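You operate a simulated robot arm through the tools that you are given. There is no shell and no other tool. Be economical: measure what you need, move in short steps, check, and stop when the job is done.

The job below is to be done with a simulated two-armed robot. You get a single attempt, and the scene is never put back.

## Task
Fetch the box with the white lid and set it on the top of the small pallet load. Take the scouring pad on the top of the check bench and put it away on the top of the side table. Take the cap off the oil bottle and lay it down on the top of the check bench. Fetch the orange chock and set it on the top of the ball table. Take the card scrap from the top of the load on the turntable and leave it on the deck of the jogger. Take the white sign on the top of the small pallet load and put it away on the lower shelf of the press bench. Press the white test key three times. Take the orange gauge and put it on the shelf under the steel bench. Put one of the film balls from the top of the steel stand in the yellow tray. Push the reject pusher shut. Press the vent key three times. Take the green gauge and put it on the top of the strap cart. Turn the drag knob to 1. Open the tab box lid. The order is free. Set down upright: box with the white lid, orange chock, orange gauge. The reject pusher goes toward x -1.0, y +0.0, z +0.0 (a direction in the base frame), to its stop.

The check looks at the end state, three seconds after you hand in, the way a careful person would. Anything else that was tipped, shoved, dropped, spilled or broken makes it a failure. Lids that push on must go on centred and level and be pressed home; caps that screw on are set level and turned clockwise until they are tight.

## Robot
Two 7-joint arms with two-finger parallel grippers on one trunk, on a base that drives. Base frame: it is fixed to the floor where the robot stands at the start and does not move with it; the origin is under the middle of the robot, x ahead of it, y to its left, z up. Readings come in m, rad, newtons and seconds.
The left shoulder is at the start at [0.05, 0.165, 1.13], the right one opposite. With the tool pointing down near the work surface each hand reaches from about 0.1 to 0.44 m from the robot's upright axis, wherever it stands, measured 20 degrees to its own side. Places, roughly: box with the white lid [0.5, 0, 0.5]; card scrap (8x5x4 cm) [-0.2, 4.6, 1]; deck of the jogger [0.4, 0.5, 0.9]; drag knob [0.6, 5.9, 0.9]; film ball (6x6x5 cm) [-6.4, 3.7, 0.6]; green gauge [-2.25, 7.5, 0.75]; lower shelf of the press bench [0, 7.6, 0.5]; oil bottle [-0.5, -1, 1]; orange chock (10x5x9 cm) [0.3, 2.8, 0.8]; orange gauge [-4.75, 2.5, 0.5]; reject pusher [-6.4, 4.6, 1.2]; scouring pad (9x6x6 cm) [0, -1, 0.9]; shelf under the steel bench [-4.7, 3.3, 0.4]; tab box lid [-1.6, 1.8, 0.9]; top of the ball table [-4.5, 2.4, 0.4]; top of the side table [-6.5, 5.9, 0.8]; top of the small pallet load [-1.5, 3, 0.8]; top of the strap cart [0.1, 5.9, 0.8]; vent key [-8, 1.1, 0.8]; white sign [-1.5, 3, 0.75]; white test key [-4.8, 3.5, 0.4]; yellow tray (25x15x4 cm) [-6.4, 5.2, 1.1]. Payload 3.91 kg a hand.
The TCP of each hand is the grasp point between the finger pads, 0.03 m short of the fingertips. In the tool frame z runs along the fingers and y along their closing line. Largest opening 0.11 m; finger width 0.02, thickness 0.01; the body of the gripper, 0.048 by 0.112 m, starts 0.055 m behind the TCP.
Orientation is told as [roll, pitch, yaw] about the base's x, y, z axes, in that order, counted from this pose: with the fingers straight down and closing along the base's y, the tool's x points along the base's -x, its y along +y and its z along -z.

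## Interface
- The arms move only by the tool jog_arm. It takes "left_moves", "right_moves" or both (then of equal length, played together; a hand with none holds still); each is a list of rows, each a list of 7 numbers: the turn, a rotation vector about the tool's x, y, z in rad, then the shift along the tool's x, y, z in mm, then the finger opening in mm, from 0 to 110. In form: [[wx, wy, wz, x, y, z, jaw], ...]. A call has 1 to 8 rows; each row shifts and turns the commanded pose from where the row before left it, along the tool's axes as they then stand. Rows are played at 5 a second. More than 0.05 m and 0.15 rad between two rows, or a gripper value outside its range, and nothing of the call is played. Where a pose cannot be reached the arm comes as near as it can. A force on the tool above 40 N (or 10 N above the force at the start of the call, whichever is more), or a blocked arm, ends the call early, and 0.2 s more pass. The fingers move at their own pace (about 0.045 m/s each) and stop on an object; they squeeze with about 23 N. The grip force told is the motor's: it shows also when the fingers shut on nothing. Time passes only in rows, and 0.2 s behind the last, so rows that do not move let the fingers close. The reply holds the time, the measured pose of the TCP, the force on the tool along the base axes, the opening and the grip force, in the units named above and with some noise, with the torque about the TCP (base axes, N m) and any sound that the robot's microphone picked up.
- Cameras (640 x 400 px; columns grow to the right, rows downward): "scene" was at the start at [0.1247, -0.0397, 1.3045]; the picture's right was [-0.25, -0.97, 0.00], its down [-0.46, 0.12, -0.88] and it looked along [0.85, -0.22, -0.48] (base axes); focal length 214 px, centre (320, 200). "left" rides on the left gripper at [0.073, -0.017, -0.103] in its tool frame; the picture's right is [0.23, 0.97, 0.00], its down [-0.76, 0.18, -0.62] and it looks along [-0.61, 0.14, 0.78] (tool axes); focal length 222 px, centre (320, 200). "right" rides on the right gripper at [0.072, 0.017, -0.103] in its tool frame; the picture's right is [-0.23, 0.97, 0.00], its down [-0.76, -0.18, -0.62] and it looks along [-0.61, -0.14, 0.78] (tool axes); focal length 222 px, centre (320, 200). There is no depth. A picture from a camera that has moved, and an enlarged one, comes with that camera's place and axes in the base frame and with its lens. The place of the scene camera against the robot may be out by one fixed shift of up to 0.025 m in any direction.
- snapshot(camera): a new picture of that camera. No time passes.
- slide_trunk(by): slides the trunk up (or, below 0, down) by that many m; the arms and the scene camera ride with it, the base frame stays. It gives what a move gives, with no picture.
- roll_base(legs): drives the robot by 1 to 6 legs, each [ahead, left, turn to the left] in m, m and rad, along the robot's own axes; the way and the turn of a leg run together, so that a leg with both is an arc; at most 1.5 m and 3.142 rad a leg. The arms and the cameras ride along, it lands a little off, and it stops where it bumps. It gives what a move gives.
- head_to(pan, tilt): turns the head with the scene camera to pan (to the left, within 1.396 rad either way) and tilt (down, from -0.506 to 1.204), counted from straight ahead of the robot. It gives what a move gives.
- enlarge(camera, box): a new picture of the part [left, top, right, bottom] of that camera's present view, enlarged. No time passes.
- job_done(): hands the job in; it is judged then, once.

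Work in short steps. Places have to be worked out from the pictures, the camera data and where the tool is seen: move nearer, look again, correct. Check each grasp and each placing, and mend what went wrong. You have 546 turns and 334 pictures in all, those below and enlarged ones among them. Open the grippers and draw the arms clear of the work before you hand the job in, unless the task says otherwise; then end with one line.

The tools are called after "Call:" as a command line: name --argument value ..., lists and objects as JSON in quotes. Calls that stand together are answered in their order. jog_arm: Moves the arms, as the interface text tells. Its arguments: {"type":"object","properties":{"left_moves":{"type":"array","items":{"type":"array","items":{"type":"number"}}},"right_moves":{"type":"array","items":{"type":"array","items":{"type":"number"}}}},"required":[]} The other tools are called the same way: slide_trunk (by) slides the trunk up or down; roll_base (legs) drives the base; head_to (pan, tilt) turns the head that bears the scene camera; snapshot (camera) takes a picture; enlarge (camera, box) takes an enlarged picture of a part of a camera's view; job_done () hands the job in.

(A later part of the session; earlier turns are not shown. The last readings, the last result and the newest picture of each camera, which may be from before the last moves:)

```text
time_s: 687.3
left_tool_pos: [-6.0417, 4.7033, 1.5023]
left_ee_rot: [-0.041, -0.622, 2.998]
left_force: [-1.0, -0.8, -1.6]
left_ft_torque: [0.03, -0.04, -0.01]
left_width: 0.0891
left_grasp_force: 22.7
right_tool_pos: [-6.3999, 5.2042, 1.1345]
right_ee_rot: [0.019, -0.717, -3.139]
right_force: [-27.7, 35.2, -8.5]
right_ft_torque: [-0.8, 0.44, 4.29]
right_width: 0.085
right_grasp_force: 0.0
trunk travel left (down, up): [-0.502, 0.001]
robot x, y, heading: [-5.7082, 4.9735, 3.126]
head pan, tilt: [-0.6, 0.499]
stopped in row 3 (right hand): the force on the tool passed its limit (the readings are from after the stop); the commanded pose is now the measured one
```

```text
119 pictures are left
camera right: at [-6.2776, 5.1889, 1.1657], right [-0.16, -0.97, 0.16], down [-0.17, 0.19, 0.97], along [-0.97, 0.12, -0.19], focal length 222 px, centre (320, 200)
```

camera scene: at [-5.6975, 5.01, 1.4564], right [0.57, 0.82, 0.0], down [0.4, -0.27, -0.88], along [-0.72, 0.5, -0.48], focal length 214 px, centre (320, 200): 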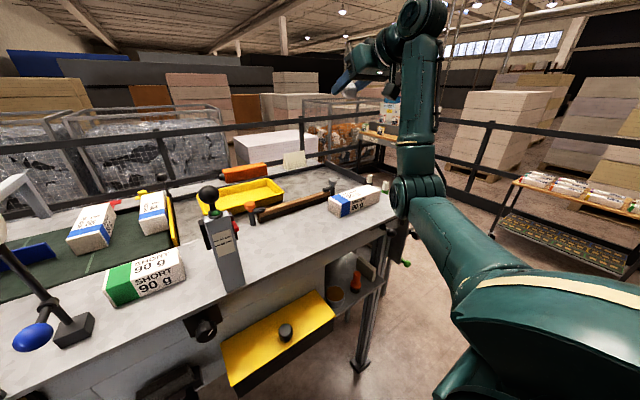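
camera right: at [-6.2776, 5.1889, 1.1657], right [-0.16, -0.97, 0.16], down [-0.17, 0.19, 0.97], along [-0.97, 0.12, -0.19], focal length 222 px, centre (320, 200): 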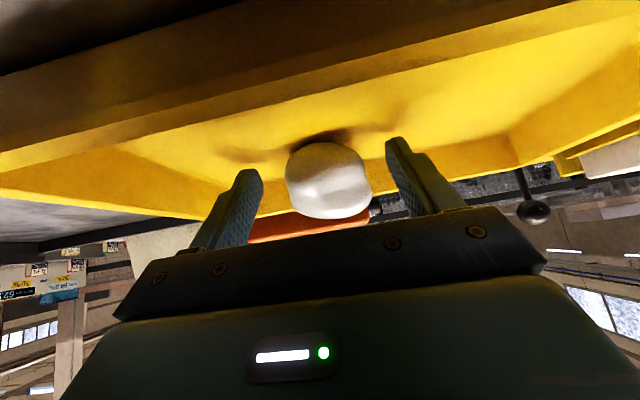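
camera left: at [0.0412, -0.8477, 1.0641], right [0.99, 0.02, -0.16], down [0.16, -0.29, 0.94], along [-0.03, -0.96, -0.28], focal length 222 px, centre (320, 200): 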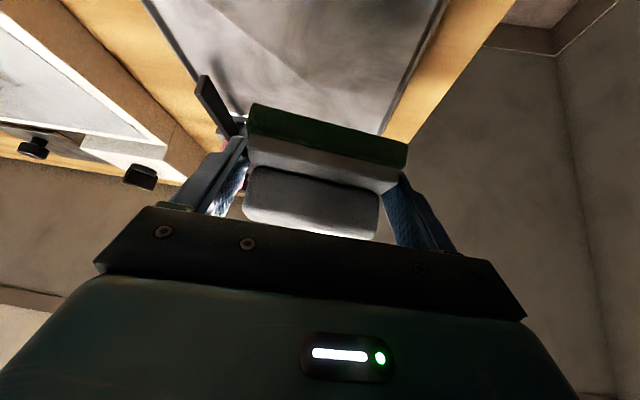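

Ball is in the tray, but the hand presses on something at its left (the post's lever). Ease to the right and up.

Call:
jog_arm --right_moves '[[0, 0, 0, 0, -8, 0, 85], [0, 0, 0, -10, -4, -11, 85], [0, 0, 0, -20, 0, -23, 85], [0, 0, 0, -30, 0, -30, 85]]'

Call:
head_to --pan 0 --tilt 0.6

Call:
snapshot --camera "scene"

```text
time_s: 688.3
left_tool_pos: [-6.0611, 4.7053, 1.5009]
left_ee_rot: [-0.041, -0.611, 3.001]
left_force: [1.3, 0.6, -0.7]
left_ft_torque: [0.02, 0.05, 0.05]
left_width: 0.0892
left_grasp_force: 22.8
right_tool_pos: [-6.423, 5.2098, 1.2198]
right_ee_rot: [0.042, -0.712, 3.139]
right_force: [1.5, 0.4, 1.5]
right_ft_torque: [0.02, 0.01, -0.02]
right_width: 0.0847
right_grasp_force: 0.0
trunk travel left (down, up): [-0.502, 0.001]
robot x, y, heading: [-5.713, 4.9726, 3.133]
head pan, tilt: [-0.6, 0.499]
```

```text
time_s: 689.3
left_tool_pos: [-6.0636, 4.7067, 1.4978]
left_ee_rot: [-0.039, -0.606, 3.001]
left_force: [-0.3, -1.1, -0.3]
left_ft_torque: [0.04, -0.01, 0.02]
left_width: 0.0893
left_grasp_force: 23.0
right_tool_pos: [-6.4224, 5.2114, 1.2154]
right_ee_rot: [0.039, -0.708, 3.14]
right_force: [0.1, -0.1, -1.0]
right_ft_torque: [-0.01, -0.01, 0.03]
right_width: 0.0851
right_grasp_force: 0.0
trunk travel left (down, up): [-0.502, 0.001]
robot x, y, heading: [-5.7092, 4.9743, 3.136]
head pan, tilt: [0.0, 0.6]
```

```text
118 pictures are left
camera scene: at [-5.8194, 4.9588, 1.4474], right [0.01, 1.0, 0.0], down [0.56, 0.0, -0.83], along [-0.83, 0.01, -0.56], focal length 214 px, centre (320, 200)
```

scene: 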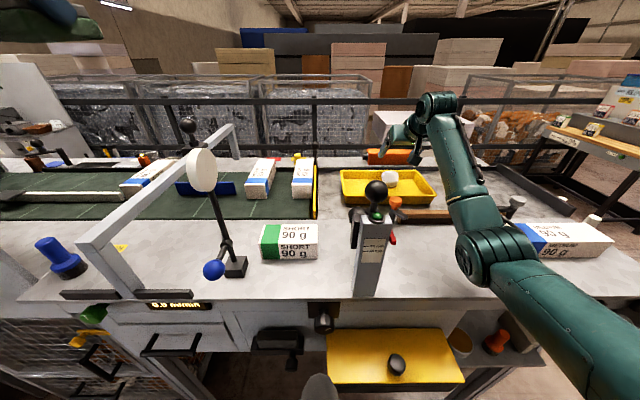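

Ball is in the tray. Next the pusher (blue plate at ≈(−6.39,4.61)). Retract the right hand with closed fingers, turn the base 0.4 left and line up at y≈4.66.

Call:
jog_arm --right_moves '[[0, 0, 0, 17, 0, -41, 0], [0, 0, 0, 17, 0, -41, 0], [0, 0, 0, 17, 0, -41, 0], [0, 0, 0, 17, 0, -41, 0], [0, 0, 0, 17, 0, -41, 0]]'

Call:
roll_base --legs '[[-0.15, 0, 0], [0, 0, 0.4], [0.1, 0.2, 0]]'

Call:
jog_arm --right_moves '[[0.098, 0, 0.114, 0, 0, 0, 0], [0.098, 0, 0.114, 0, 0, 0, 0], [0.065, 0, 0.076, 0, 0, 0, 0]]'

Call:
snapshot --camera "right"

Call:
snapshot --camera "scene"

```text
time_s: 690.5
left_tool_pos: [-6.0626, 4.7064, 1.4986]
left_ee_rot: [-0.038, -0.605, 3.0]
left_force: [0.8, 0.3, -1.9]
left_ft_torque: [-0.01, -0.01, 0.01]
left_width: 0.0893
left_grasp_force: 22.8
right_tool_pos: [-6.2219, 5.2191, 1.3174]
right_ee_rot: [0.037, -0.71, 3.139]
right_force: [-0.3, -0.2, 0.1]
right_ft_torque: [-0.01, 0.0, -0.01]
right_width: 0.0
right_grasp_force: 21.4
trunk travel left (down, up): [-0.502, 0.001]
robot x, y, heading: [-5.7112, 4.9724, 3.134]
head pan, tilt: [0.0, 0.6]
```

```text
time_s: 694.2
left_tool_pos: [-5.7859, 4.4079, 1.5]
left_ee_rot: [-0.043, -0.611, -2.884]
left_force: [0.0, 0.0, -0.4]
left_ft_torque: [0.01, -0.02, -0.02]
left_width: 0.0896
left_grasp_force: 22.8
right_tool_pos: [-6.1355, 4.8343, 1.3221]
right_ee_rot: [0.018, -0.708, -2.781]
right_force: [-1.7, 7.4, 2.4]
right_ft_torque: [-0.07, -0.01, 0.01]
right_width: 0.0
right_grasp_force: 23.3
trunk travel left (down, up): [-0.502, 0.001]
robot x, y, heading: [-5.5675, 4.795, -2.757]
head pan, tilt: [0.0, 0.6]
stopped in leg 3: the force on the tool passed its limit (the readings are from after the stop); the commanded pose is now the measured one
```

```text
time_s: 695.0
left_tool_pos: [-5.7838, 4.4088, 1.5008]
left_ee_rot: [-0.043, -0.615, -2.885]
left_force: [-0.3, 0.3, -1.2]
left_ft_torque: [0.02, -0.02, 0.0]
left_width: 0.0894
left_grasp_force: 22.8
right_tool_pos: [-6.1338, 4.8357, 1.3249]
right_ee_rot: [0.023, -0.704, 3.102]
right_force: [-0.1, 0.0, -0.3]
right_ft_torque: [-0.02, 0.01, 0.0]
right_width: 0.0
right_grasp_force: 22.5
trunk travel left (down, up): [-0.502, 0.001]
robot x, y, heading: [-5.5694, 4.7912, -2.762]
head pan, tilt: [0.0, 0.6]
```

```text
117 pictures are left
camera right: at [-6.0133, 4.816, 1.3558], right [-0.2, -0.97, 0.16], down [-0.17, 0.2, 0.96], along [-0.96, 0.16, -0.21], focal length 222 px, centre (320, 200)
```

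right: 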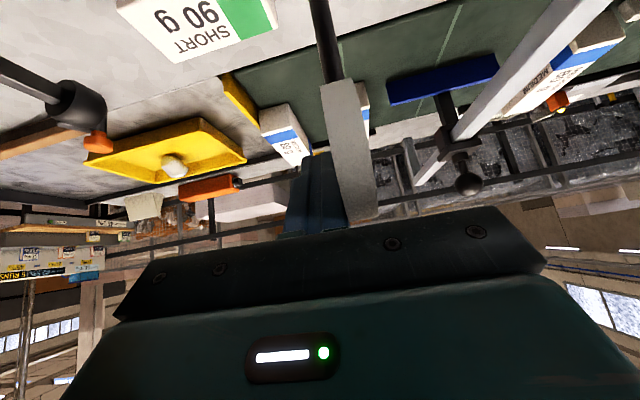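

```text
116 pictures are left
camera scene: at [-5.6628, 4.7323, 1.4488], right [-0.38, 0.93, 0.0], down [0.52, 0.21, -0.83], along [-0.77, -0.31, -0.56], focal length 214 px, centre (320, 200)
```

scene: 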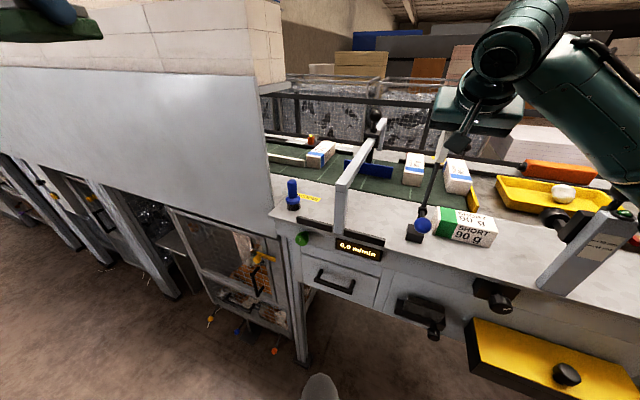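

The hand touched the paddle stand; raise it well above, then shift over to y≈4.655 and go forward above the arch before descending behind the plate's front.

Call:
jog_arm --right_moves '[[0, 0, 0, -30, 0, -36, 0], [0, 0, 0, -30, 0, -36, 0], [0, 0, 0, -10, 0, -12, 0]]'

Call:
roll_base --legs '[[0.03, 0.18, 0]]'

Call:
jog_arm --right_moves '[[0, 0, 0, -30, 0, 26, 0], [0, 0, 0, -30, 0, 26, 0], [0, 0, 0, -30, 0, 26, 0], [0, 0, 0, -30, 0, 26, 0]]'

Call:
snapshot --camera "right"

```text
time_s: 695.8
left_tool_pos: [-5.7952, 4.4092, 1.4981]
left_ee_rot: [-0.04, -0.604, -2.884]
left_force: [0.1, -0.5, -0.9]
left_ft_torque: [0.0, -0.02, 0.01]
left_width: 0.0893
left_grasp_force: 22.3
right_tool_pos: [-6.1447, 4.8338, 1.4269]
right_ee_rot: [0.017, -0.692, 3.106]
right_force: [-0.2, -0.8, 0.4]
right_ft_torque: [-0.02, 0.0, -0.01]
right_width: 0.0001
right_grasp_force: 22.9
trunk travel left (down, up): [-0.502, 0.001]
robot x, y, heading: [-5.5703, 4.7915, -2.754]
head pan, tilt: [0.0, 0.6]
```

```text
time_s: 697.3
left_tool_pos: [-5.7534, 4.2282, 1.4974]
left_ee_rot: [-0.041, -0.605, -2.883]
left_force: [1.1, -0.1, -1.5]
left_ft_torque: [0.01, 0.01, -0.02]
left_width: 0.0894
left_grasp_force: 22.8
right_tool_pos: [-6.1027, 4.6543, 1.4272]
right_ee_rot: [0.017, -0.695, 3.108]
right_force: [-0.3, 0.7, -0.5]
right_ft_torque: [0.04, 0.0, 0.0]
right_width: 0.0
right_grasp_force: 22.8
trunk travel left (down, up): [-0.502, 0.001]
robot x, y, heading: [-5.5277, 4.6187, -2.753]
head pan, tilt: [0.0, 0.6]
```

```text
time_s: 698.3
left_tool_pos: [-5.754, 4.2282, 1.4969]
left_ee_rot: [-0.043, -0.603, -2.882]
left_force: [-0.1, 0.1, -0.3]
left_ft_torque: [0.02, -0.01, -0.01]
left_width: 0.0895
left_grasp_force: 22.7
right_tool_pos: [-6.26, 4.6596, 1.4232]
right_ee_rot: [0.015, -0.695, 3.111]
right_force: [0.3, 0.2, 0.3]
right_ft_torque: [0.01, -0.01, -0.01]
right_width: 0.0001
right_grasp_force: 23.2
trunk travel left (down, up): [-0.502, 0.001]
robot x, y, heading: [-5.5286, 4.6129, -2.751]
head pan, tilt: [0.0, 0.6]
```

```text
115 pictures are left
camera right: at [-6.1396, 4.6411, 1.4574], right [-0.2, -0.97, 0.16], down [-0.18, 0.19, 0.96], along [-0.96, 0.16, -0.21], focal length 222 px, centre (320, 200)
```

right: 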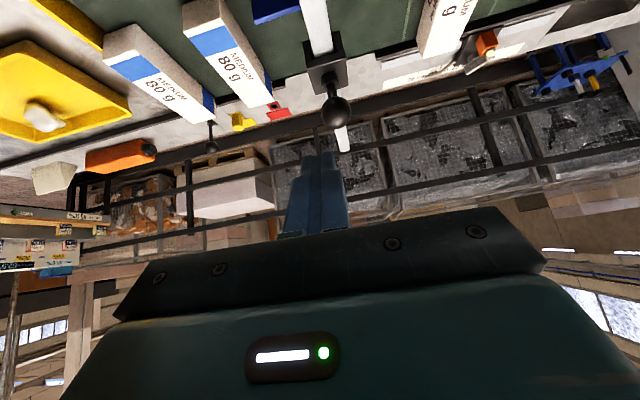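

The pusher is the black carriage with a ball handle on the rail; ball at (−6.381,4.646,1.299). Flatten the hand, lower to the ball's height just in front of it.

Call:
jog_arm --right_moves '[[0, -0.15, 0, 0, 0, 0, 0], [0, -0.15, 0, 0, 0, 0, 0], [0, -0.15, 0, 0, 0, 0, 0], [0, 0, 0, 36, 6, 16, 0], [0, 0, 0, 36, 6, 16, 0], [0, 0, 0, 33, 2, 15, 0]]'

Call:
snapshot --camera "right"

```text
time_s: 699.7
left_tool_pos: [-5.7538, 4.2295, 1.4988]
left_ee_rot: [-0.04, -0.604, -2.882]
left_force: [0.0, 0.4, -0.9]
left_ft_torque: [-0.03, -0.02, -0.03]
left_width: 0.0893
left_grasp_force: 22.9
right_tool_pos: [-6.2617, 4.6442, 1.3065]
right_ee_rot: [0.035, -1.145, 3.085]
right_force: [0.6, 0.4, 0.3]
right_ft_torque: [0.01, 0.01, -0.03]
right_width: 0.0001
right_grasp_force: 23.0
trunk travel left (down, up): [-0.502, 0.001]
robot x, y, heading: [-5.5281, 4.6181, -2.746]
head pan, tilt: [0.0, 0.6]
```

```text
114 pictures are left
camera right: at [-6.1384, 4.6241, 1.2829], right [-0.12, -0.97, 0.22], down [0.26, 0.19, 0.95], along [-0.96, 0.17, 0.23], focal length 222 px, centre (320, 200)
```

right: 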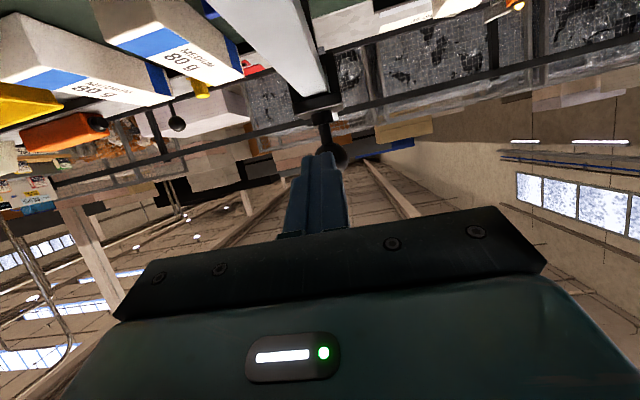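

Aligned with the ball. Push in −x.

Call:
jog_arm --right_moves '[[0, 0, 0, -16, 0, 36, 0], [0, 0, 0, -16, 0, 36, 0], [0, 0, 0, -12, 0, 27, 0], [0, 0, 0, -12, 0, 27, 0]]'

Call:
snapshot --camera "right"

```text
time_s: 700.7
left_tool_pos: [-5.7526, 4.2287, 1.4989]
left_ee_rot: [-0.04, -0.606, -2.884]
left_force: [0.4, -0.4, -1.6]
left_ft_torque: [-0.01, -0.02, 0.02]
left_width: 0.0893
left_grasp_force: 22.6
right_tool_pos: [-6.3991, 4.6466, 1.3079]
right_ee_rot: [0.031, -1.147, 3.09]
right_force: [0.3, -0.1, -0.3]
right_ft_torque: [-0.01, 0.02, -0.02]
right_width: 0.0
right_grasp_force: 22.9
trunk travel left (down, up): [-0.502, 0.001]
robot x, y, heading: [-5.5324, 4.6162, -2.748]
head pan, tilt: [0.0, 0.6]
```

```text
113 pictures are left
camera right: at [-6.2752, 4.6277, 1.2843], right [-0.11, -0.97, 0.22], down [0.26, 0.18, 0.95], along [-0.96, 0.17, 0.23], focal length 222 px, centre (320, 200)
```

right: 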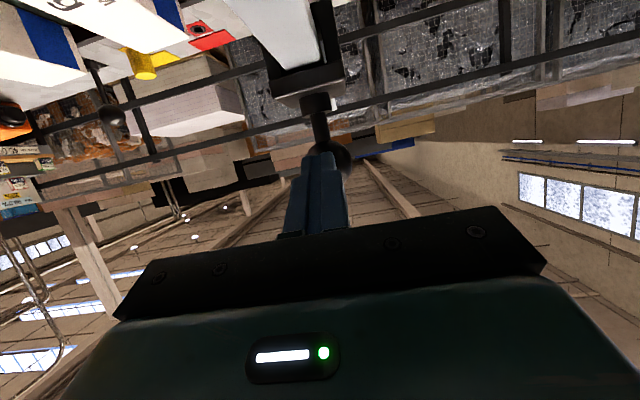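

No contact yet; the ball is a bit farther. Continue.

Call:
jog_arm --right_moves '[[0, 0, 0, -12, 0, 27, 0], [0, 0, 0, -12, 0, 27, 0], [0, 0, 0, -8, 0, 18, 0], [0, 0, 0, -8, 0, 18, 0]]'

Call:
snapshot --camera "right"

```text
time_s: 701.7
left_tool_pos: [-5.754, 4.2294, 1.4989]
left_ee_rot: [-0.04, -0.606, -2.884]
left_force: [-0.2, 0.5, -0.3]
left_ft_torque: [0.02, -0.04, -0.01]
left_width: 0.0894
left_grasp_force: 23.7
right_tool_pos: [-6.4167, 4.6468, 1.3067]
right_ee_rot: [0.034, -1.142, 3.089]
right_force: [0.4, -0.3, -0.1]
right_ft_torque: [0.01, 0.01, 0.0]
right_width: 0.0
right_grasp_force: 23.3
right hand out of reach, approached as far as the arm can: row 1, 2, 3, 4
trunk travel left (down, up): [-0.502, 0.001]
robot x, y, heading: [-5.5341, 4.6165, -2.751]
head pan, tilt: [0.0, 0.6]
```

```text
112 pictures are left
camera right: at [-6.294, 4.6281, 1.2828], right [-0.12, -0.97, 0.22], down [0.26, 0.19, 0.95], along [-0.96, 0.17, 0.23], focal length 222 px, centre (320, 200)
```

right: 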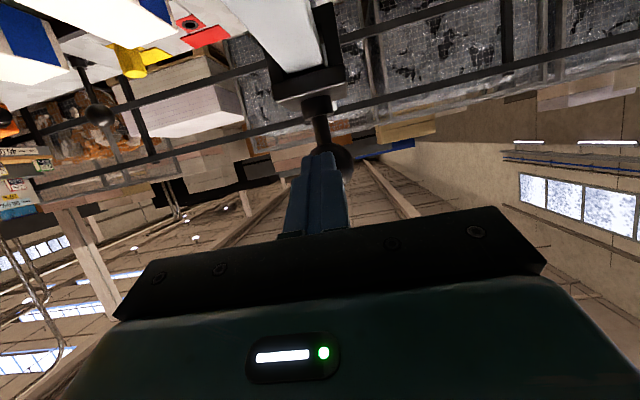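

Arm limit; now push with the base (−x).

Call:
roll_base --legs '[[0.111, -0.046, 0]]'

Call:
snapshot --camera "right"

```text
time_s: 702.9
left_tool_pos: [-5.8441, 4.2315, 1.4982]
left_ee_rot: [-0.038, -0.601, -2.887]
left_force: [0.2, 0.4, -1.1]
left_ft_torque: [-0.04, 0.01, -0.02]
left_width: 0.0894
left_grasp_force: 22.9
right_tool_pos: [-6.5026, 4.6478, 1.3079]
right_ee_rot: [0.025, -1.127, 3.091]
right_force: [17.0, 2.2, 1.9]
right_ft_torque: [0.04, 0.0, -0.05]
right_width: 0.0
right_grasp_force: 23.2
trunk travel left (down, up): [-0.502, 0.001]
robot x, y, heading: [-5.6224, 4.6136, -2.754]
head pan, tilt: [0.0, 0.6]
stopped in leg 1: the force on the tool passed its limit (the readings are from after the stop); the commanded pose is now the measured one
```

```text
111 pictures are left
camera right: at [-6.3788, 4.628, 1.2872], right [-0.13, -0.97, 0.22], down [0.24, 0.18, 0.95], along [-0.96, 0.17, 0.21], focal length 222 px, centre (320, 200)
```

right: 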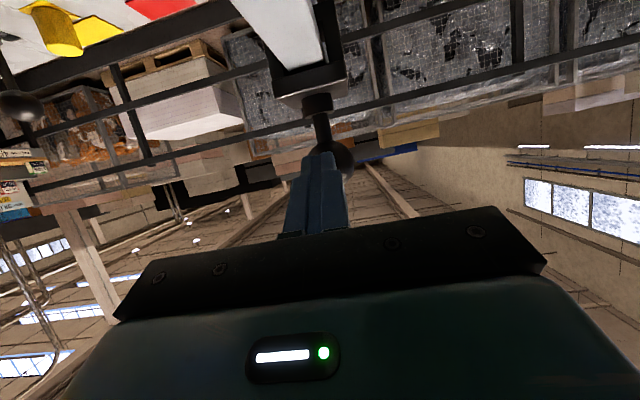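

Contact with the pusher. Keep pushing in small steps.

Call:
roll_base --legs '[[0.028, -0.0115, 0]]'

Call:
roll_base --legs '[[0.028, -0.0115, 0]]'

Call:
snapshot --camera "scene"

```text
time_s: 703.6
left_tool_pos: [-5.8469, 4.2346, 1.4983]
left_ee_rot: [-0.04, -0.603, -2.89]
left_force: [-0.6, 0.3, -0.5]
left_ft_torque: [0.03, -0.02, -0.03]
left_width: 0.0892
left_grasp_force: 23.0
right_tool_pos: [-6.5032, 4.6472, 1.3081]
right_ee_rot: [0.023, -1.116, 3.091]
right_force: [31.7, 3.9, 3.0]
right_ft_torque: [0.1, -0.04, 0.0]
right_width: 0.0001
right_grasp_force: 22.8
trunk travel left (down, up): [-0.502, 0.001]
robot x, y, heading: [-5.6294, 4.6136, -2.754]
head pan, tilt: [0.0, 0.6]
stopped in leg 1: the force on the tool passed its limit (the readings are from after the stop); the commanded pose is now the measured one
```

```text
time_s: 704.3
left_tool_pos: [-5.8465, 4.2333, 1.498]
left_ee_rot: [-0.039, -0.603, -2.892]
left_force: [0.5, -0.8, -0.1]
left_ft_torque: [0.04, 0.0, -0.01]
left_width: 0.0892
left_grasp_force: 22.4
right_tool_pos: [-6.5034, 4.647, 1.3079]
right_ee_rot: [0.022, -1.111, 3.091]
right_force: [35.5, 3.8, 4.2]
right_ft_torque: [0.1, -0.03, 0.0]
right_width: 0.0
right_grasp_force: 22.8
trunk travel left (down, up): [-0.502, 0.001]
robot x, y, heading: [-5.6261, 4.6156, -2.756]
head pan, tilt: [0.0, 0.6]
stopped in leg 1: the force on the tool passed its limit (the readings are from after the stop); the commanded pose is now the measured one
```

```text
110 pictures are left
camera scene: at [-5.7231, 4.5554, 1.4481], right [-0.38, 0.93, 0.0], down [0.52, 0.21, -0.83], along [-0.77, -0.31, -0.56], focal length 214 px, centre (320, 200)
```

scene: 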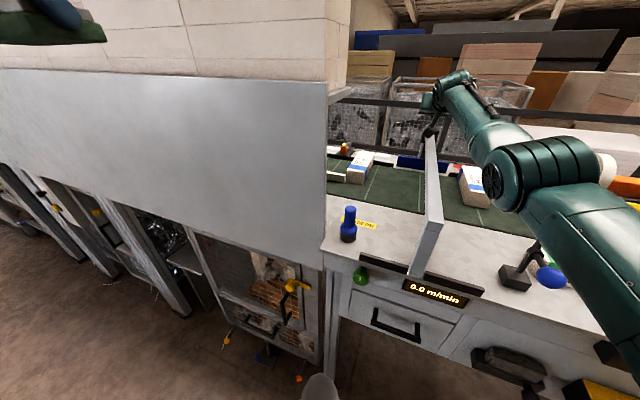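

At 35 N it no longer moves: it's at its stop. Back off and verify.

Call:
roll_base --legs '[[-0.139, 0.0575, 0]]'

Call:
jog_arm --right_moves '[[0, 0, 0, -40, 0, -20, 0], [0, 0, 0, -40, 0, -20, 0], [0, 0, 0, 16, 0, -40, 0], [0, 0, 0, 16, 0, -40, 0], [0, 0, 0, 16, 0, -40, 0]]'

Call:
enlarge --camera "scene" --box '[310, 90, 530, 250]'

```text
time_s: 705.7
left_tool_pos: [-5.7063, 4.2318, 1.4965]
left_ee_rot: [-0.039, -0.599, -2.892]
left_force: [-0.3, 0.3, -1.6]
left_ft_torque: [-0.01, -0.01, -0.01]
left_width: 0.0891
left_grasp_force: 23.0
right_tool_pos: [-6.3595, 4.6456, 1.3024]
right_ee_rot: [0.02, -1.105, 3.093]
right_force: [-0.7, -0.3, -0.3]
right_ft_torque: [0.03, 0.01, 0.04]
right_width: 0.0
right_grasp_force: 23.2
trunk travel left (down, up): [-0.502, 0.001]
robot x, y, heading: [-5.4807, 4.6149, -2.752]
head pan, tilt: [0.0, 0.6]
```

```text
time_s: 706.9
left_tool_pos: [-5.7062, 4.2324, 1.4966]
left_ee_rot: [-0.038, -0.598, -2.892]
left_force: [1.1, -0.7, -0.4]
left_ft_torque: [-0.01, -0.02, 0.0]
left_width: 0.0891
left_grasp_force: 23.0
right_tool_pos: [-6.212, 4.6478, 1.396]
right_ee_rot: [0.015, -1.102, 3.095]
right_force: [0.1, 0.3, 0.6]
right_ft_torque: [0.0, 0.03, 0.01]
right_width: 0.0
right_grasp_force: 23.2
right hand out of reach, approached as far as the arm can: row 1, 2
trunk travel left (down, up): [-0.502, 0.001]
robot x, y, heading: [-5.4805, 4.613, -2.756]
head pan, tilt: [0.0, 0.6]
```

```text
2.50 times, centred on (420, 170) of scene
camera zoom: at [-5.5825, 4.5539, 1.4473], right [-0.38, 0.93, 0.0], down [0.52, 0.21, -0.82], along [-0.76, -0.31, -0.57], focal length 536 px, centre (70, 275)
```

zoom: 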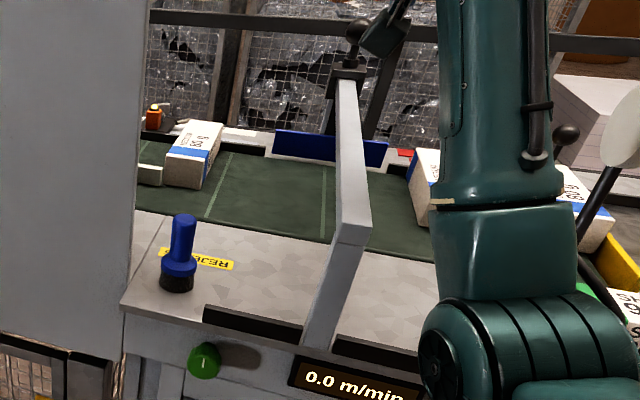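

Pusher is fully shut (plate at the far side). Now take the pad to the side table: back off, square up, strafe north, and look.

Call:
roll_base --legs '[[-0.2, 0.05, 0], [0, 0, -0.386], [0, -1.45, 0]]'

Call:
snapshot --camera "scene"

```text
time_s: 716.4
left_tool_pos: [-5.6128, 5.8283, 1.496]
left_ee_rot: [-0.039, -0.597, 2.968]
left_force: [-0.5, -1.2, -0.6]
left_ft_torque: [-0.04, 0.02, 0.01]
left_width: 0.0893
left_grasp_force: 23.0
right_tool_pos: [-5.9016, 6.4161, 1.3963]
right_ee_rot: [0.019, -1.106, 2.666]
right_force: [0.5, 1.0, 0.7]
right_ft_torque: [-0.01, -0.01, 0.02]
right_width: 0.0
right_grasp_force: 23.2
trunk travel left (down, up): [-0.502, 0.001]
robot x, y, heading: [-5.2495, 6.0855, 3.106]
head pan, tilt: [0.0, 0.6]
```

```text
108 pictures are left
camera scene: at [-5.3593, 6.0728, 1.4474], right [0.04, 1.0, 0.0], down [0.56, -0.02, -0.83], along [-0.82, 0.03, -0.56], focal length 214 px, centre (320, 200)
```

scene: 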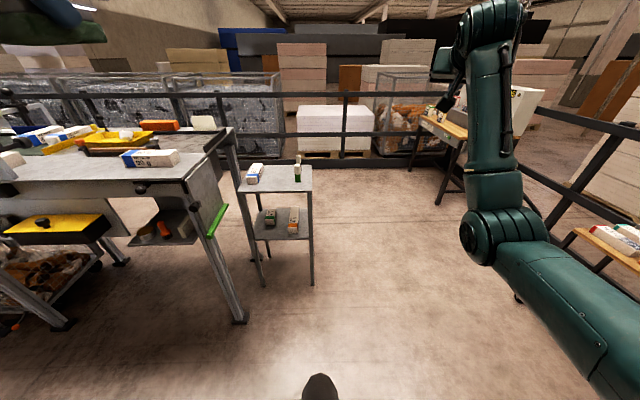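

Side table ahead; free spot ≈(−6.45,5.86), z≈0.8. Drive in, lower the trunk, extend the left hand.

Call:
roll_base --legs '[[0.5, -0.02, 0.035]]'

Call:
slide_trunk --by -0.3

Call:
jog_arm --left_moves '[[0, 0, 0, -10, 0, 45, 50], [0, 0, 0, -10, 0, 45, 50], [0, 0, 0, -10, 0, 45, 50], [0, 0, 0, 0, 0, 45, 50], [0, 0, 0, 0, 0, 45, 50]]'

Call:
snapshot --camera "left"

Call:
snapshot --camera "scene"

```text
time_s: 719.4
left_tool_pos: [-6.0958, 5.8404, 1.4959]
left_ee_rot: [-0.039, -0.597, 3.01]
left_force: [-1.6, -0.7, -1.1]
left_ft_torque: [0.02, -0.01, 0.0]
left_width: 0.0891
left_grasp_force: 23.0
right_tool_pos: [-6.4096, 6.4153, 1.3963]
right_ee_rot: [0.018, -1.104, 2.714]
right_force: [0.3, 0.2, 0.3]
right_ft_torque: [-0.01, 0.02, -0.01]
right_width: 0.0001
right_grasp_force: 23.4
trunk travel left (down, up): [-0.502, 0.001]
robot x, y, heading: [-5.7416, 6.1083, -3.136]
head pan, tilt: [0.0, 0.6]
```

```text
time_s: 722.4
left_tool_pos: [-6.0958, 5.84, 1.1971]
left_ee_rot: [-0.038, -0.598, 3.01]
left_force: [0.6, 0.5, -0.9]
left_ft_torque: [-0.03, 0.01, -0.02]
left_width: 0.0896
left_grasp_force: 22.7
right_tool_pos: [-6.409, 6.415, 1.0978]
right_ee_rot: [0.02, -1.105, 2.711]
right_force: [0.0, 0.2, 0.3]
right_ft_torque: [0.01, 0.03, -0.01]
right_width: 0.0
right_grasp_force: 22.8
trunk travel left (down, up): [-0.202, 0.301]
robot x, y, heading: [-5.7424, 6.1145, -3.14]
head pan, tilt: [0.0, 0.6]
```

```text
time_s: 723.8
left_tool_pos: [-6.2259, 5.8653, 1.0778]
left_ee_rot: [-0.014, -0.7, 3.012]
left_force: [-0.8, -0.9, -1.3]
left_ft_torque: [-0.02, 0.01, 0.0]
left_width: 0.089
left_grasp_force: 23.4
right_tool_pos: [-6.3993, 6.4152, 1.1041]
right_ee_rot: [0.051, -1.112, 2.688]
right_force: [0.4, -0.3, 0.1]
right_ft_torque: [-0.01, 0.0, 0.01]
right_width: 0.0001
right_grasp_force: 22.6
trunk travel left (down, up): [-0.202, 0.301]
robot x, y, heading: [-5.7438, 6.1126, -3.133]
head pan, tilt: [0.0, 0.6]
stopped in row 5 (left hand): the arm was blocked; the commanded pose is now the measured one
```

```text
107 pictures are left
camera left: at [-6.1034, 5.864, 1.112], right [0.04, -0.99, -0.16], down [-0.21, -0.16, 0.97], along [-0.98, 0.0, -0.21], focal length 222 px, centre (320, 200)
```

left: 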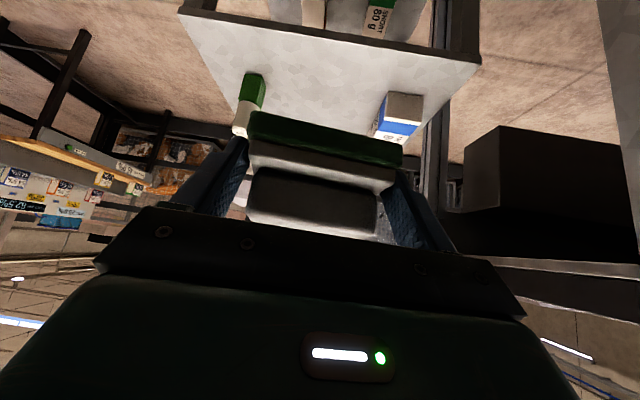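

```text
106 pictures are left
camera scene: at [-5.8413, 6.101, 1.1505], right [-0.01, 1.0, -0.01], down [0.55, 0.0, -0.83], along [-0.83, -0.02, -0.55], focal length 214 px, centre (320, 200)
```

scene: 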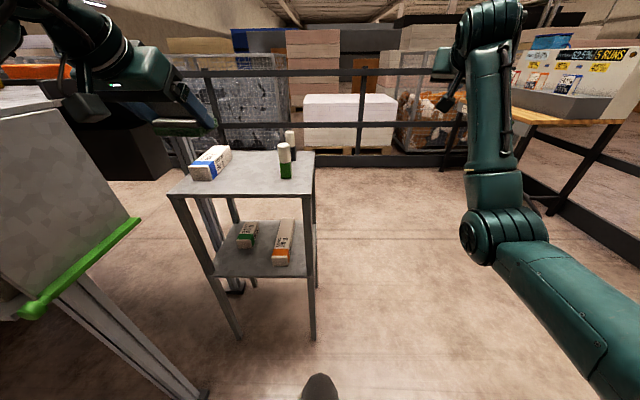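

The left forearm meets the station's end. Raise the trunk 15 cm so the elbow clears and try again, reaching down.

Call:
jog_arm --left_moves '[[0, 0, 0, 0, 0, -40, 50]]'

Call:
slide_trunk --by 0.18

Call:
jog_arm --left_moves '[[0, 0, 0, 4, 0, 46, 50], [0, 0, 0, 4, 0, 46, 50], [0, 0, 0, 4, 0, 46, 50], [0, 0, 0, 4, 0, 46, 50], [0, 0, 0, 4, 0, 46, 50], [0, 0, 0, 4, 0, 46, 50]]'

Call:
snapshot --camera "scene"

```text
time_s: 724.2
left_tool_pos: [-6.2044, 5.8543, 1.0872]
left_ee_rot: [-0.029, -0.667, 3.025]
left_force: [0.2, -0.1, -0.8]
left_ft_torque: [0.01, -0.03, -0.04]
left_width: 0.0891
left_grasp_force: 23.0
right_tool_pos: [-6.3987, 6.4114, 1.1021]
right_ee_rot: [0.037, -1.118, 2.702]
right_force: [0.5, 1.0, 0.2]
right_ft_torque: [0.0, 0.02, 0.02]
right_width: 0.0
right_grasp_force: 22.6
trunk travel left (down, up): [-0.202, 0.301]
robot x, y, heading: [-5.7399, 6.1099, -3.127]
head pan, tilt: [0.0, 0.6]
```

```text
time_s: 726.2
left_tool_pos: [-6.2195, 5.8564, 1.2626]
left_ee_rot: [-0.033, -0.656, 3.016]
left_force: [-0.1, -0.4, -1.4]
left_ft_torque: [0.02, -0.01, 0.03]
left_width: 0.0892
left_grasp_force: 23.1
right_tool_pos: [-6.4095, 6.4105, 1.2761]
right_ee_rot: [0.018, -1.105, 2.716]
right_force: [-1.2, 0.2, -0.4]
right_ft_torque: [0.0, 0.01, 0.01]
right_width: 0.0001
right_grasp_force: 23.0
trunk travel left (down, up): [-0.382, 0.121]
robot x, y, heading: [-5.7437, 6.1125, -3.132]
head pan, tilt: [0.0, 0.6]
```

```text
time_s: 727.6
left_tool_pos: [-6.3652, 5.889, 1.0234]
left_ee_rot: [-0.03, -0.651, 3.012]
left_force: [0.4, 0.3, -1.2]
left_ft_torque: [-0.02, -0.02, 0.05]
left_width: 0.0892
left_grasp_force: 23.0
right_tool_pos: [-6.4118, 6.4121, 1.2751]
right_ee_rot: [0.016, -1.103, 2.714]
right_force: [0.3, 0.5, 0.2]
right_ft_torque: [-0.01, 0.0, -0.04]
right_width: 0.0002
right_grasp_force: 22.8
trunk travel left (down, up): [-0.382, 0.121]
robot x, y, heading: [-5.746, 6.1092, -3.138]
head pan, tilt: [0.0, 0.6]
```

```text
105 pictures are left
camera scene: at [-5.8545, 6.094, 1.3266], right [-0.01, 1.0, 0.0], down [0.57, 0.0, -0.82], along [-0.82, -0.01, -0.57], focal length 214 px, centre (320, 200)
```

scene: 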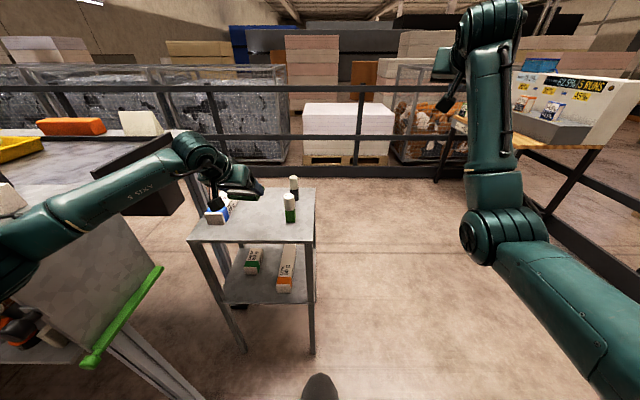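

Clear now. Table top ≈0.84–0.85, free slot at y≈5.866. Move in and lower.

Call:
jog_arm --left_moves '[[0, 0, 0, 5, 9, 40, 50], [0, 0, 0, 5, 9, 40, 50], [0, 0, 0, 5, 9, 40, 50]]'

Call:
snapshot --camera "left"

```text
time_s: 728.4
left_tool_pos: [-6.4297, 5.8701, 0.9239]
left_ee_rot: [-0.031, -0.654, 3.015]
left_force: [-0.8, -0.2, -1.2]
left_ft_torque: [0.0, -0.01, -0.01]
left_width: 0.0894
left_grasp_force: 22.7
right_tool_pos: [-6.4109, 6.4116, 1.2764]
right_ee_rot: [0.018, -1.105, 2.716]
right_force: [0.3, 0.0, -0.4]
right_ft_torque: [0.0, -0.02, 0.0]
right_width: 0.0
right_grasp_force: 23.4
trunk travel left (down, up): [-0.382, 0.121]
robot x, y, heading: [-5.7405, 6.11, -3.131]
head pan, tilt: [0.0, 0.6]
```

```text
104 pictures are left
camera left: at [-6.3075, 5.8679, 0.9637], right [0.04, -0.99, -0.16], down [-0.25, -0.17, 0.95], along [-0.97, 0.01, -0.25], focal length 222 px, centre (320, 200)
```

left: 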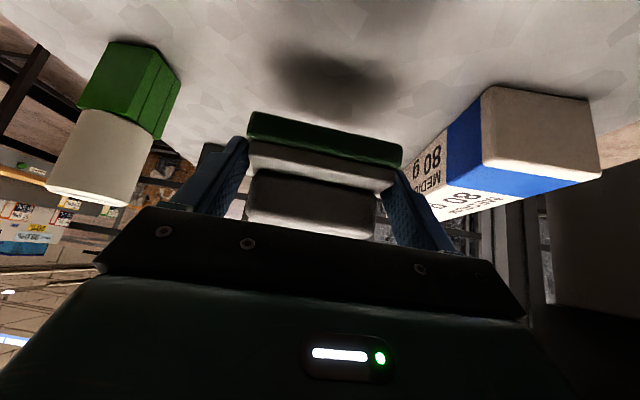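

Call:
jog_arm --left_moves '[[0, 0, 0, 12, 0, 16, 50], [0, 0, 0, 6, 0, 8, 50], [0, 0, 0, 4, 0, 5, 50]]'

Call:
jog_arm --left_moves '[[0, 0, 0, 3, 0, 4, 50], [0, 0, 0, 3, 0, 4, 50], [0, 0, 0, 3, 0, 4, 50]]'

```text
time_s: 729.2
left_tool_pos: [-6.4298, 5.8706, 0.8876]
left_ee_rot: [-0.033, -0.655, 3.016]
left_force: [0.4, -0.5, -1.0]
left_ft_torque: [0.0, 0.01, -0.01]
left_width: 0.0893
left_grasp_force: 23.4
right_tool_pos: [-6.4089, 6.4112, 1.2782]
right_ee_rot: [0.016, -1.104, 2.714]
right_force: [-0.1, -0.4, 0.8]
right_ft_torque: [0.03, -0.04, 0.0]
right_width: 0.0
right_grasp_force: 22.6
trunk travel left (down, up): [-0.382, 0.121]
robot x, y, heading: [-5.7434, 6.1105, -3.132]
head pan, tilt: [0.0, 0.6]
```

```text
time_s: 730.0
left_tool_pos: [-6.4303, 5.8719, 0.8809]
left_ee_rot: [-0.033, -0.669, 3.016]
left_force: [0.9, -2.1, 26.1]
left_ft_torque: [-0.69, 0.03, 0.16]
left_width: 0.0892
left_grasp_force: 23.2
right_tool_pos: [-6.4069, 6.4102, 1.2793]
right_ee_rot: [0.023, -1.106, 2.711]
right_force: [-0.2, 0.2, -0.4]
right_ft_torque: [-0.01, 0.01, 0.01]
right_width: 0.0002
right_grasp_force: 22.6
trunk travel left (down, up): [-0.382, 0.121]
robot x, y, heading: [-5.7456, 6.1156, -3.127]
head pan, tilt: [0.0, 0.6]
```

Contact. Ease, open, and withdraw.

Call:
jog_arm --left_moves '[[0, 0, 0, -3, 0, -4, 50], [0, 0, 0, 0, 0, 0, 105], [0, 0, 0, 0, 0, 0, 105], [0, 0, 0, -8, 0, -10, 105], [0, 0, 0, -25, 0, -38, 105], [0, 0, 0, -25, 0, -38, 105], [0, 0, 0, 0, 0, -45, 105]]'

Call:
snapshot --camera "left"

```text
time_s: 731.6
left_tool_pos: [-6.3971, 5.8615, 1.0198]
left_ee_rot: [-0.031, -0.655, 3.016]
left_force: [0.5, -0.6, 0.8]
left_ft_torque: [0.01, 0.06, -0.03]
left_width: 0.1051
left_grasp_force: 0.1
right_tool_pos: [-6.4095, 6.4115, 1.2777]
right_ee_rot: [0.019, -1.107, 2.714]
right_force: [0.9, -0.5, 0.4]
right_ft_torque: [-0.01, 0.04, -0.01]
right_width: 0.0001
right_grasp_force: 23.1
trunk travel left (down, up): [-0.382, 0.121]
robot x, y, heading: [-5.7437, 6.1132, -3.134]
head pan, tilt: [0.0, 0.6]
```

```text
103 pictures are left
camera left: at [-6.2754, 5.8591, 1.0591], right [0.04, -0.99, -0.16], down [-0.25, -0.17, 0.95], along [-0.97, 0.0, -0.25], focal length 222 px, centre (320, 200)
```

left: 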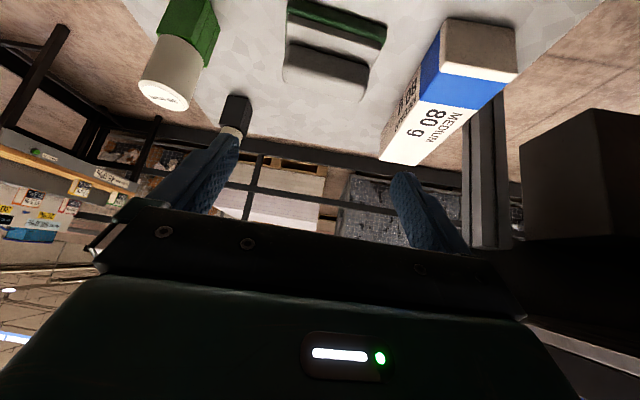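

Pad placed. Next the vent key: raise trunk, back out, and drive south down the corridor to look west.

Call:
slide_trunk --by 0.12

Call:
roll_base --legs '[[-0.42, 0, 0], [0, 0, 1.564], [1.5, 0, 0], [1.5, 0, 0], [1.4, 0, 0]]'

Call:
head_to --pan -0.8 --tilt 0.35

Call:
snapshot --camera "scene"

```text
time_s: 733.1
left_tool_pos: [-6.3984, 5.8616, 1.1386]
left_ee_rot: [-0.031, -0.655, 3.015]
left_force: [0.8, -0.2, -0.4]
left_ft_torque: [-0.01, 0.0, 0.0]
left_width: 0.1052
left_grasp_force: 0.0
right_tool_pos: [-6.4107, 6.4122, 1.3982]
right_ee_rot: [0.02, -1.106, 2.713]
right_force: [-0.6, 0.3, -0.8]
right_ft_torque: [-0.02, 0.04, 0.02]
right_width: 0.0
right_grasp_force: 23.3
trunk travel left (down, up): [-0.502, 0.001]
robot x, y, heading: [-5.7424, 6.1103, -3.132]
head pan, tilt: [0.0, 0.6]
```

```text
time_s: 760.0
left_tool_pos: [-5.0829, 1.0733, 1.139]
left_ee_rot: [-0.03, -0.654, -1.702]
left_force: [0.7, 0.8, 0.4]
left_ft_torque: [-0.02, 0.02, -0.01]
left_width: 0.105
left_grasp_force: 0.1
right_tool_pos: [-5.6335, 1.0633, 1.3966]
right_ee_rot: [0.02, -1.107, -2.005]
right_force: [-0.3, -0.1, -0.5]
right_ft_torque: [0.02, -0.04, 0.01]
right_width: 0.0003
right_grasp_force: 22.8
trunk travel left (down, up): [-0.502, 0.001]
robot x, y, heading: [-5.3316, 1.7324, -1.567]
head pan, tilt: [0.0, 0.6]
```

```text
time_s: 761.1
left_tool_pos: [-5.0827, 1.0732, 1.1394]
left_ee_rot: [-0.032, -0.655, -1.702]
left_force: [0.1, -0.2, -0.4]
left_ft_torque: [0.02, -0.02, 0.0]
left_width: 0.1051
left_grasp_force: 0.1
right_tool_pos: [-5.6326, 1.0637, 1.3965]
right_ee_rot: [0.019, -1.105, -2.004]
right_force: [0.5, -0.5, -0.9]
right_ft_torque: [0.02, -0.03, 0.02]
right_width: 0.0
right_grasp_force: 23.7
trunk travel left (down, up): [-0.502, 0.001]
robot x, y, heading: [-5.3291, 1.7319, -1.565]
head pan, tilt: [-0.799, 0.351]
```

```text
102 pictures are left
camera scene: at [-5.3883, 1.6181, 1.4701], right [-0.7, 0.71, 0.0], down [0.25, 0.24, -0.94], along [-0.67, -0.66, -0.34], focal length 214 px, centre (320, 200)
```

scene: 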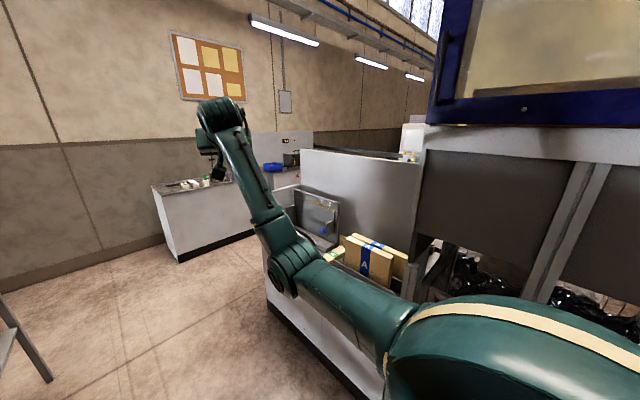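

Call:
roll_base --legs '[[1.0, 0.1, 0], [0, 0, -1.57]]'

Call:
head_to --pan 0 --tilt 0.4

Call:
snapshot --camera "scene"

```text
time_s: 770.1
left_tool_pos: [-5.8804, 0.4823, 1.1395]
left_ee_rot: [-0.031, -0.654, 3.01]
left_force: [0.1, 0.1, 0.2]
left_ft_torque: [0.03, 0.03, 0.0]
left_width: 0.105
left_grasp_force: 0.1
right_tool_pos: [-5.8892, 1.0311, 1.3966]
right_ee_rot: [0.018, -1.105, 2.708]
right_force: [0.7, 0.8, -0.8]
right_ft_torque: [-0.02, 0.05, -0.03]
right_width: 0.0
right_grasp_force: 22.6
trunk travel left (down, up): [-0.502, 0.001]
robot x, y, heading: [-5.2237, 0.73, -3.137]
head pan, tilt: [-0.799, 0.351]
```

```text
time_s: 771.3
left_tool_pos: [-5.8803, 0.4825, 1.1401]
left_ee_rot: [-0.032, -0.655, 3.011]
left_force: [-0.2, 0.4, -0.4]
left_ft_torque: [0.03, -0.01, -0.03]
left_width: 0.1051
left_grasp_force: 0.0
right_tool_pos: [-5.8892, 1.0331, 1.3967]
right_ee_rot: [0.019, -1.103, 2.709]
right_force: [0.3, -0.7, -0.9]
right_ft_torque: [-0.01, 0.01, -0.01]
right_width: 0.0
right_grasp_force: 23.1
trunk travel left (down, up): [-0.502, 0.001]
robot x, y, heading: [-5.2224, 0.7292, -3.136]
head pan, tilt: [0.0, 0.4]
```

```text
101 pictures are left
camera scene: at [-5.3381, 0.7114, 1.4656], right [0.0, 1.0, 0.0], down [0.39, 0.0, -0.92], along [-0.92, 0.0, -0.39], focal length 214 px, centre (320, 200)
```

scene: 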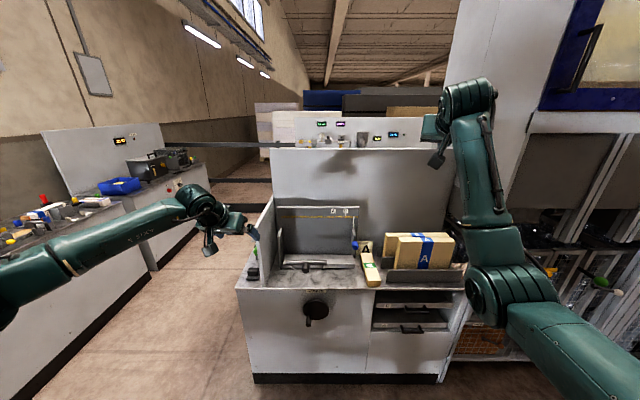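

The vent key lies behind this machine; there's a passage on its left (y≈−0.3). Drive through and look right.

Call:
roll_base --legs '[[0, 1.0, 0], [1.5, 0, 0]]'

Call:
head_to --pan -0.7 --tilt 0.45

Call:
snapshot --camera "scene"

```text
time_s: 783.6
left_tool_pos: [-7.4191, -0.5041, 1.1403]
left_ee_rot: [-0.033, -0.656, 3.003]
left_force: [-0.8, -0.5, -0.7]
left_ft_torque: [-0.03, -0.04, -0.01]
left_width: 0.1052
left_grasp_force: 0.0
right_tool_pos: [-7.4241, 0.0455, 1.3965]
right_ee_rot: [0.019, -1.105, 2.704]
right_force: [1.2, 0.4, 0.4]
right_ft_torque: [0.04, 0.0, 0.01]
right_width: 0.0
right_grasp_force: 22.9
trunk travel left (down, up): [-0.502, 0.001]
robot x, y, heading: [-6.761, -0.2634, 3.138]
head pan, tilt: [0.0, 0.4]
```

```text
time_s: 784.7
left_tool_pos: [-7.4181, -0.5041, 1.138]
left_ee_rot: [-0.032, -0.655, 3.005]
left_force: [0.2, 0.1, 0.2]
left_ft_torque: [0.03, 0.01, -0.02]
left_width: 0.1049
left_grasp_force: 0.1
right_tool_pos: [-7.4253, 0.0444, 1.3974]
right_ee_rot: [0.018, -1.104, 2.704]
right_force: [0.1, -0.3, -0.1]
right_ft_torque: [0.0, 0.01, 0.01]
right_width: 0.0
right_grasp_force: 23.2
trunk travel left (down, up): [-0.502, 0.001]
robot x, y, heading: [-6.7587, -0.2627, 3.141]
head pan, tilt: [-0.7, 0.45]
```

```text
100 pictures are left
camera scene: at [-6.8525, -0.2205, 1.4609], right [0.65, 0.76, 0.0], down [0.33, -0.28, -0.9], along [-0.69, 0.58, -0.44], focal length 214 px, centre (320, 200)
```

scene: 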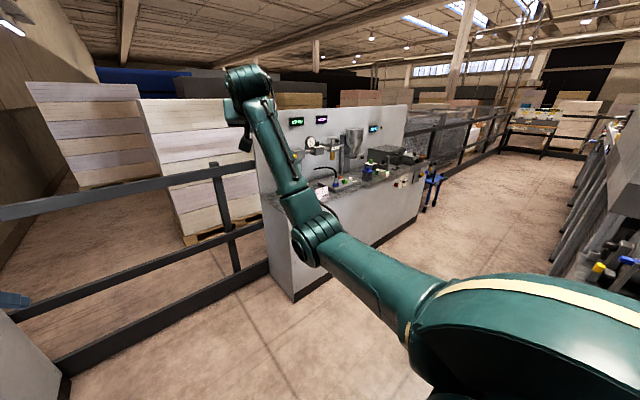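

The test station with displays faces us. Move to stand in front of it.

Call:
roll_base --legs '[[0.15, 0, 0], [0, -1.2, 0]]'

Call:
head_to --pan 0 --tilt 0.6

Call:
snapshot --camera "scene"

```text
time_s: 788.8
left_tool_pos: [-7.5772, -0.0262, 1.141]
left_ee_rot: [-0.035, -0.658, 2.969]
left_force: [0.6, 0.2, -0.1]
left_ft_torque: [-0.02, 0.01, -0.04]
left_width: 0.1052
left_grasp_force: 0.0
right_tool_pos: [-7.5673, 0.5232, 1.399]
right_ee_rot: [0.022, -1.105, 2.664]
right_force: [-0.1, -0.3, -0.3]
right_ft_torque: [0.01, 0.0, 0.0]
right_width: 0.0
right_grasp_force: 22.7
trunk travel left (down, up): [-0.502, 0.001]
robot x, y, heading: [-6.9162, 0.1939, 3.107]
head pan, tilt: [-0.7, 0.45]
stopped in leg 2: the robot was blocked; the commanded pose is now the measured one
```

```text
time_s: 789.8
left_tool_pos: [-7.5765, -0.0261, 1.14]
left_ee_rot: [-0.035, -0.657, 2.97]
left_force: [0.4, -0.1, 0.6]
left_ft_torque: [-0.03, 0.04, 0.02]
left_width: 0.1053
left_grasp_force: 0.0
right_tool_pos: [-7.5665, 0.5231, 1.3996]
right_ee_rot: [0.023, -1.108, 2.664]
right_force: [0.2, -1.0, 0.8]
right_ft_torque: [-0.02, 0.0, -0.01]
right_width: 0.0
right_grasp_force: 23.2
trunk travel left (down, up): [-0.502, 0.001]
robot x, y, heading: [-6.9123, 0.1951, 3.113]
head pan, tilt: [0.0, 0.6]
```

```text
99 pictures are left
camera scene: at [-7.023, 0.1797, 1.4474], right [0.03, 1.0, 0.0], down [0.56, -0.02, -0.83], along [-0.82, 0.03, -0.56], focal length 214 px, centre (320, 200)
```

scene: 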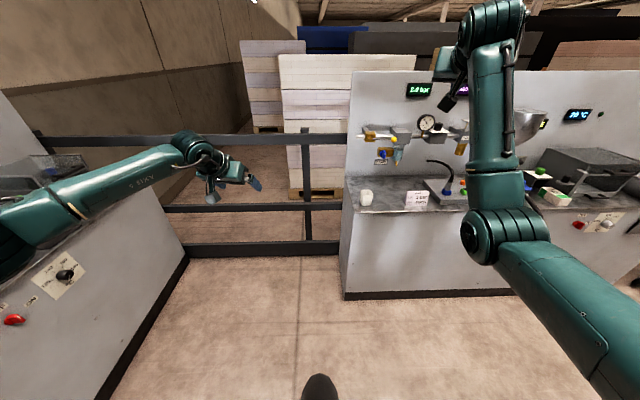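

Blocked by the sealer's corner. Step away, go further west, then strafe to the station (left hand raised).

Call:
jog_arm --left_moves '[[0, 0, 0, -10, 0, -45, 0], [0, 0, 0, -10, 0, -45, 0], [0, 0, 0, -20, 0, -40, 0], [0, 0, 0, -20, 0, -40, 0]]'

Call:
roll_base --legs '[[0, 0.05, 0.03], [0.33, 0, 0], [0, -0.7, 0]]'

Call:
snapshot --camera "scene"

```text
time_s: 790.8
left_tool_pos: [-7.5226, -0.0392, 1.3111]
left_ee_rot: [-0.035, -0.656, 2.97]
left_force: [-0.2, 0.1, 0.1]
left_ft_torque: [0.0, -0.01, -0.01]
left_width: 0.0162
left_grasp_force: 0.0
right_tool_pos: [-7.5657, 0.5243, 1.3984]
right_ee_rot: [0.026, -1.106, 2.664]
right_force: [0.3, -0.3, 0.4]
right_ft_torque: [0.0, 0.0, -0.01]
right_width: 0.0001
right_grasp_force: 22.7
trunk travel left (down, up): [-0.502, 0.001]
robot x, y, heading: [-6.9137, 0.1939, 3.114]
head pan, tilt: [0.0, 0.6]
```

```text
time_s: 797.0
left_tool_pos: [-7.8514, 0.5878, 1.3104]
left_ee_rot: [-0.035, -0.657, 3.002]
left_force: [0.0, -0.2, -0.7]
left_ft_torque: [0.0, -0.05, -0.01]
left_width: 0.0
left_grasp_force: 23.5
right_tool_pos: [-7.9118, 1.1497, 1.3981]
right_ee_rot: [0.024, -1.106, 2.697]
right_force: [-0.6, 1.6, 0.9]
right_ft_torque: [-0.03, 0.02, 0.01]
right_width: 0.0
right_grasp_force: 22.6
trunk travel left (down, up): [-0.502, 0.001]
robot x, y, heading: [-7.2468, 0.8393, -3.137]
head pan, tilt: [0.0, 0.6]
```

```text
98 pictures are left
camera scene: at [-7.3585, 0.8239, 1.4474], right [0.0, 1.0, 0.0], down [0.56, 0.0, -0.83], along [-0.83, 0.0, -0.56], focal length 214 px, centre (320, 200)
```

scene: 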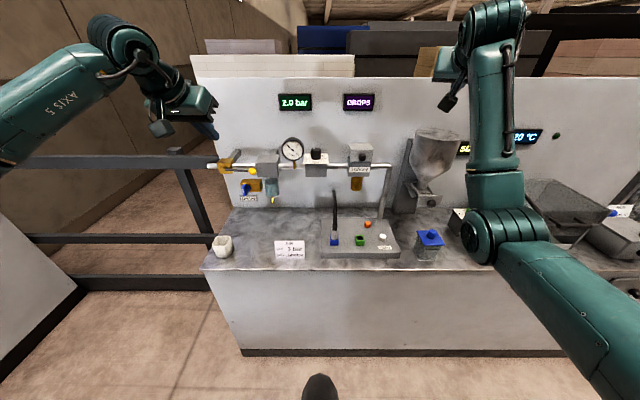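

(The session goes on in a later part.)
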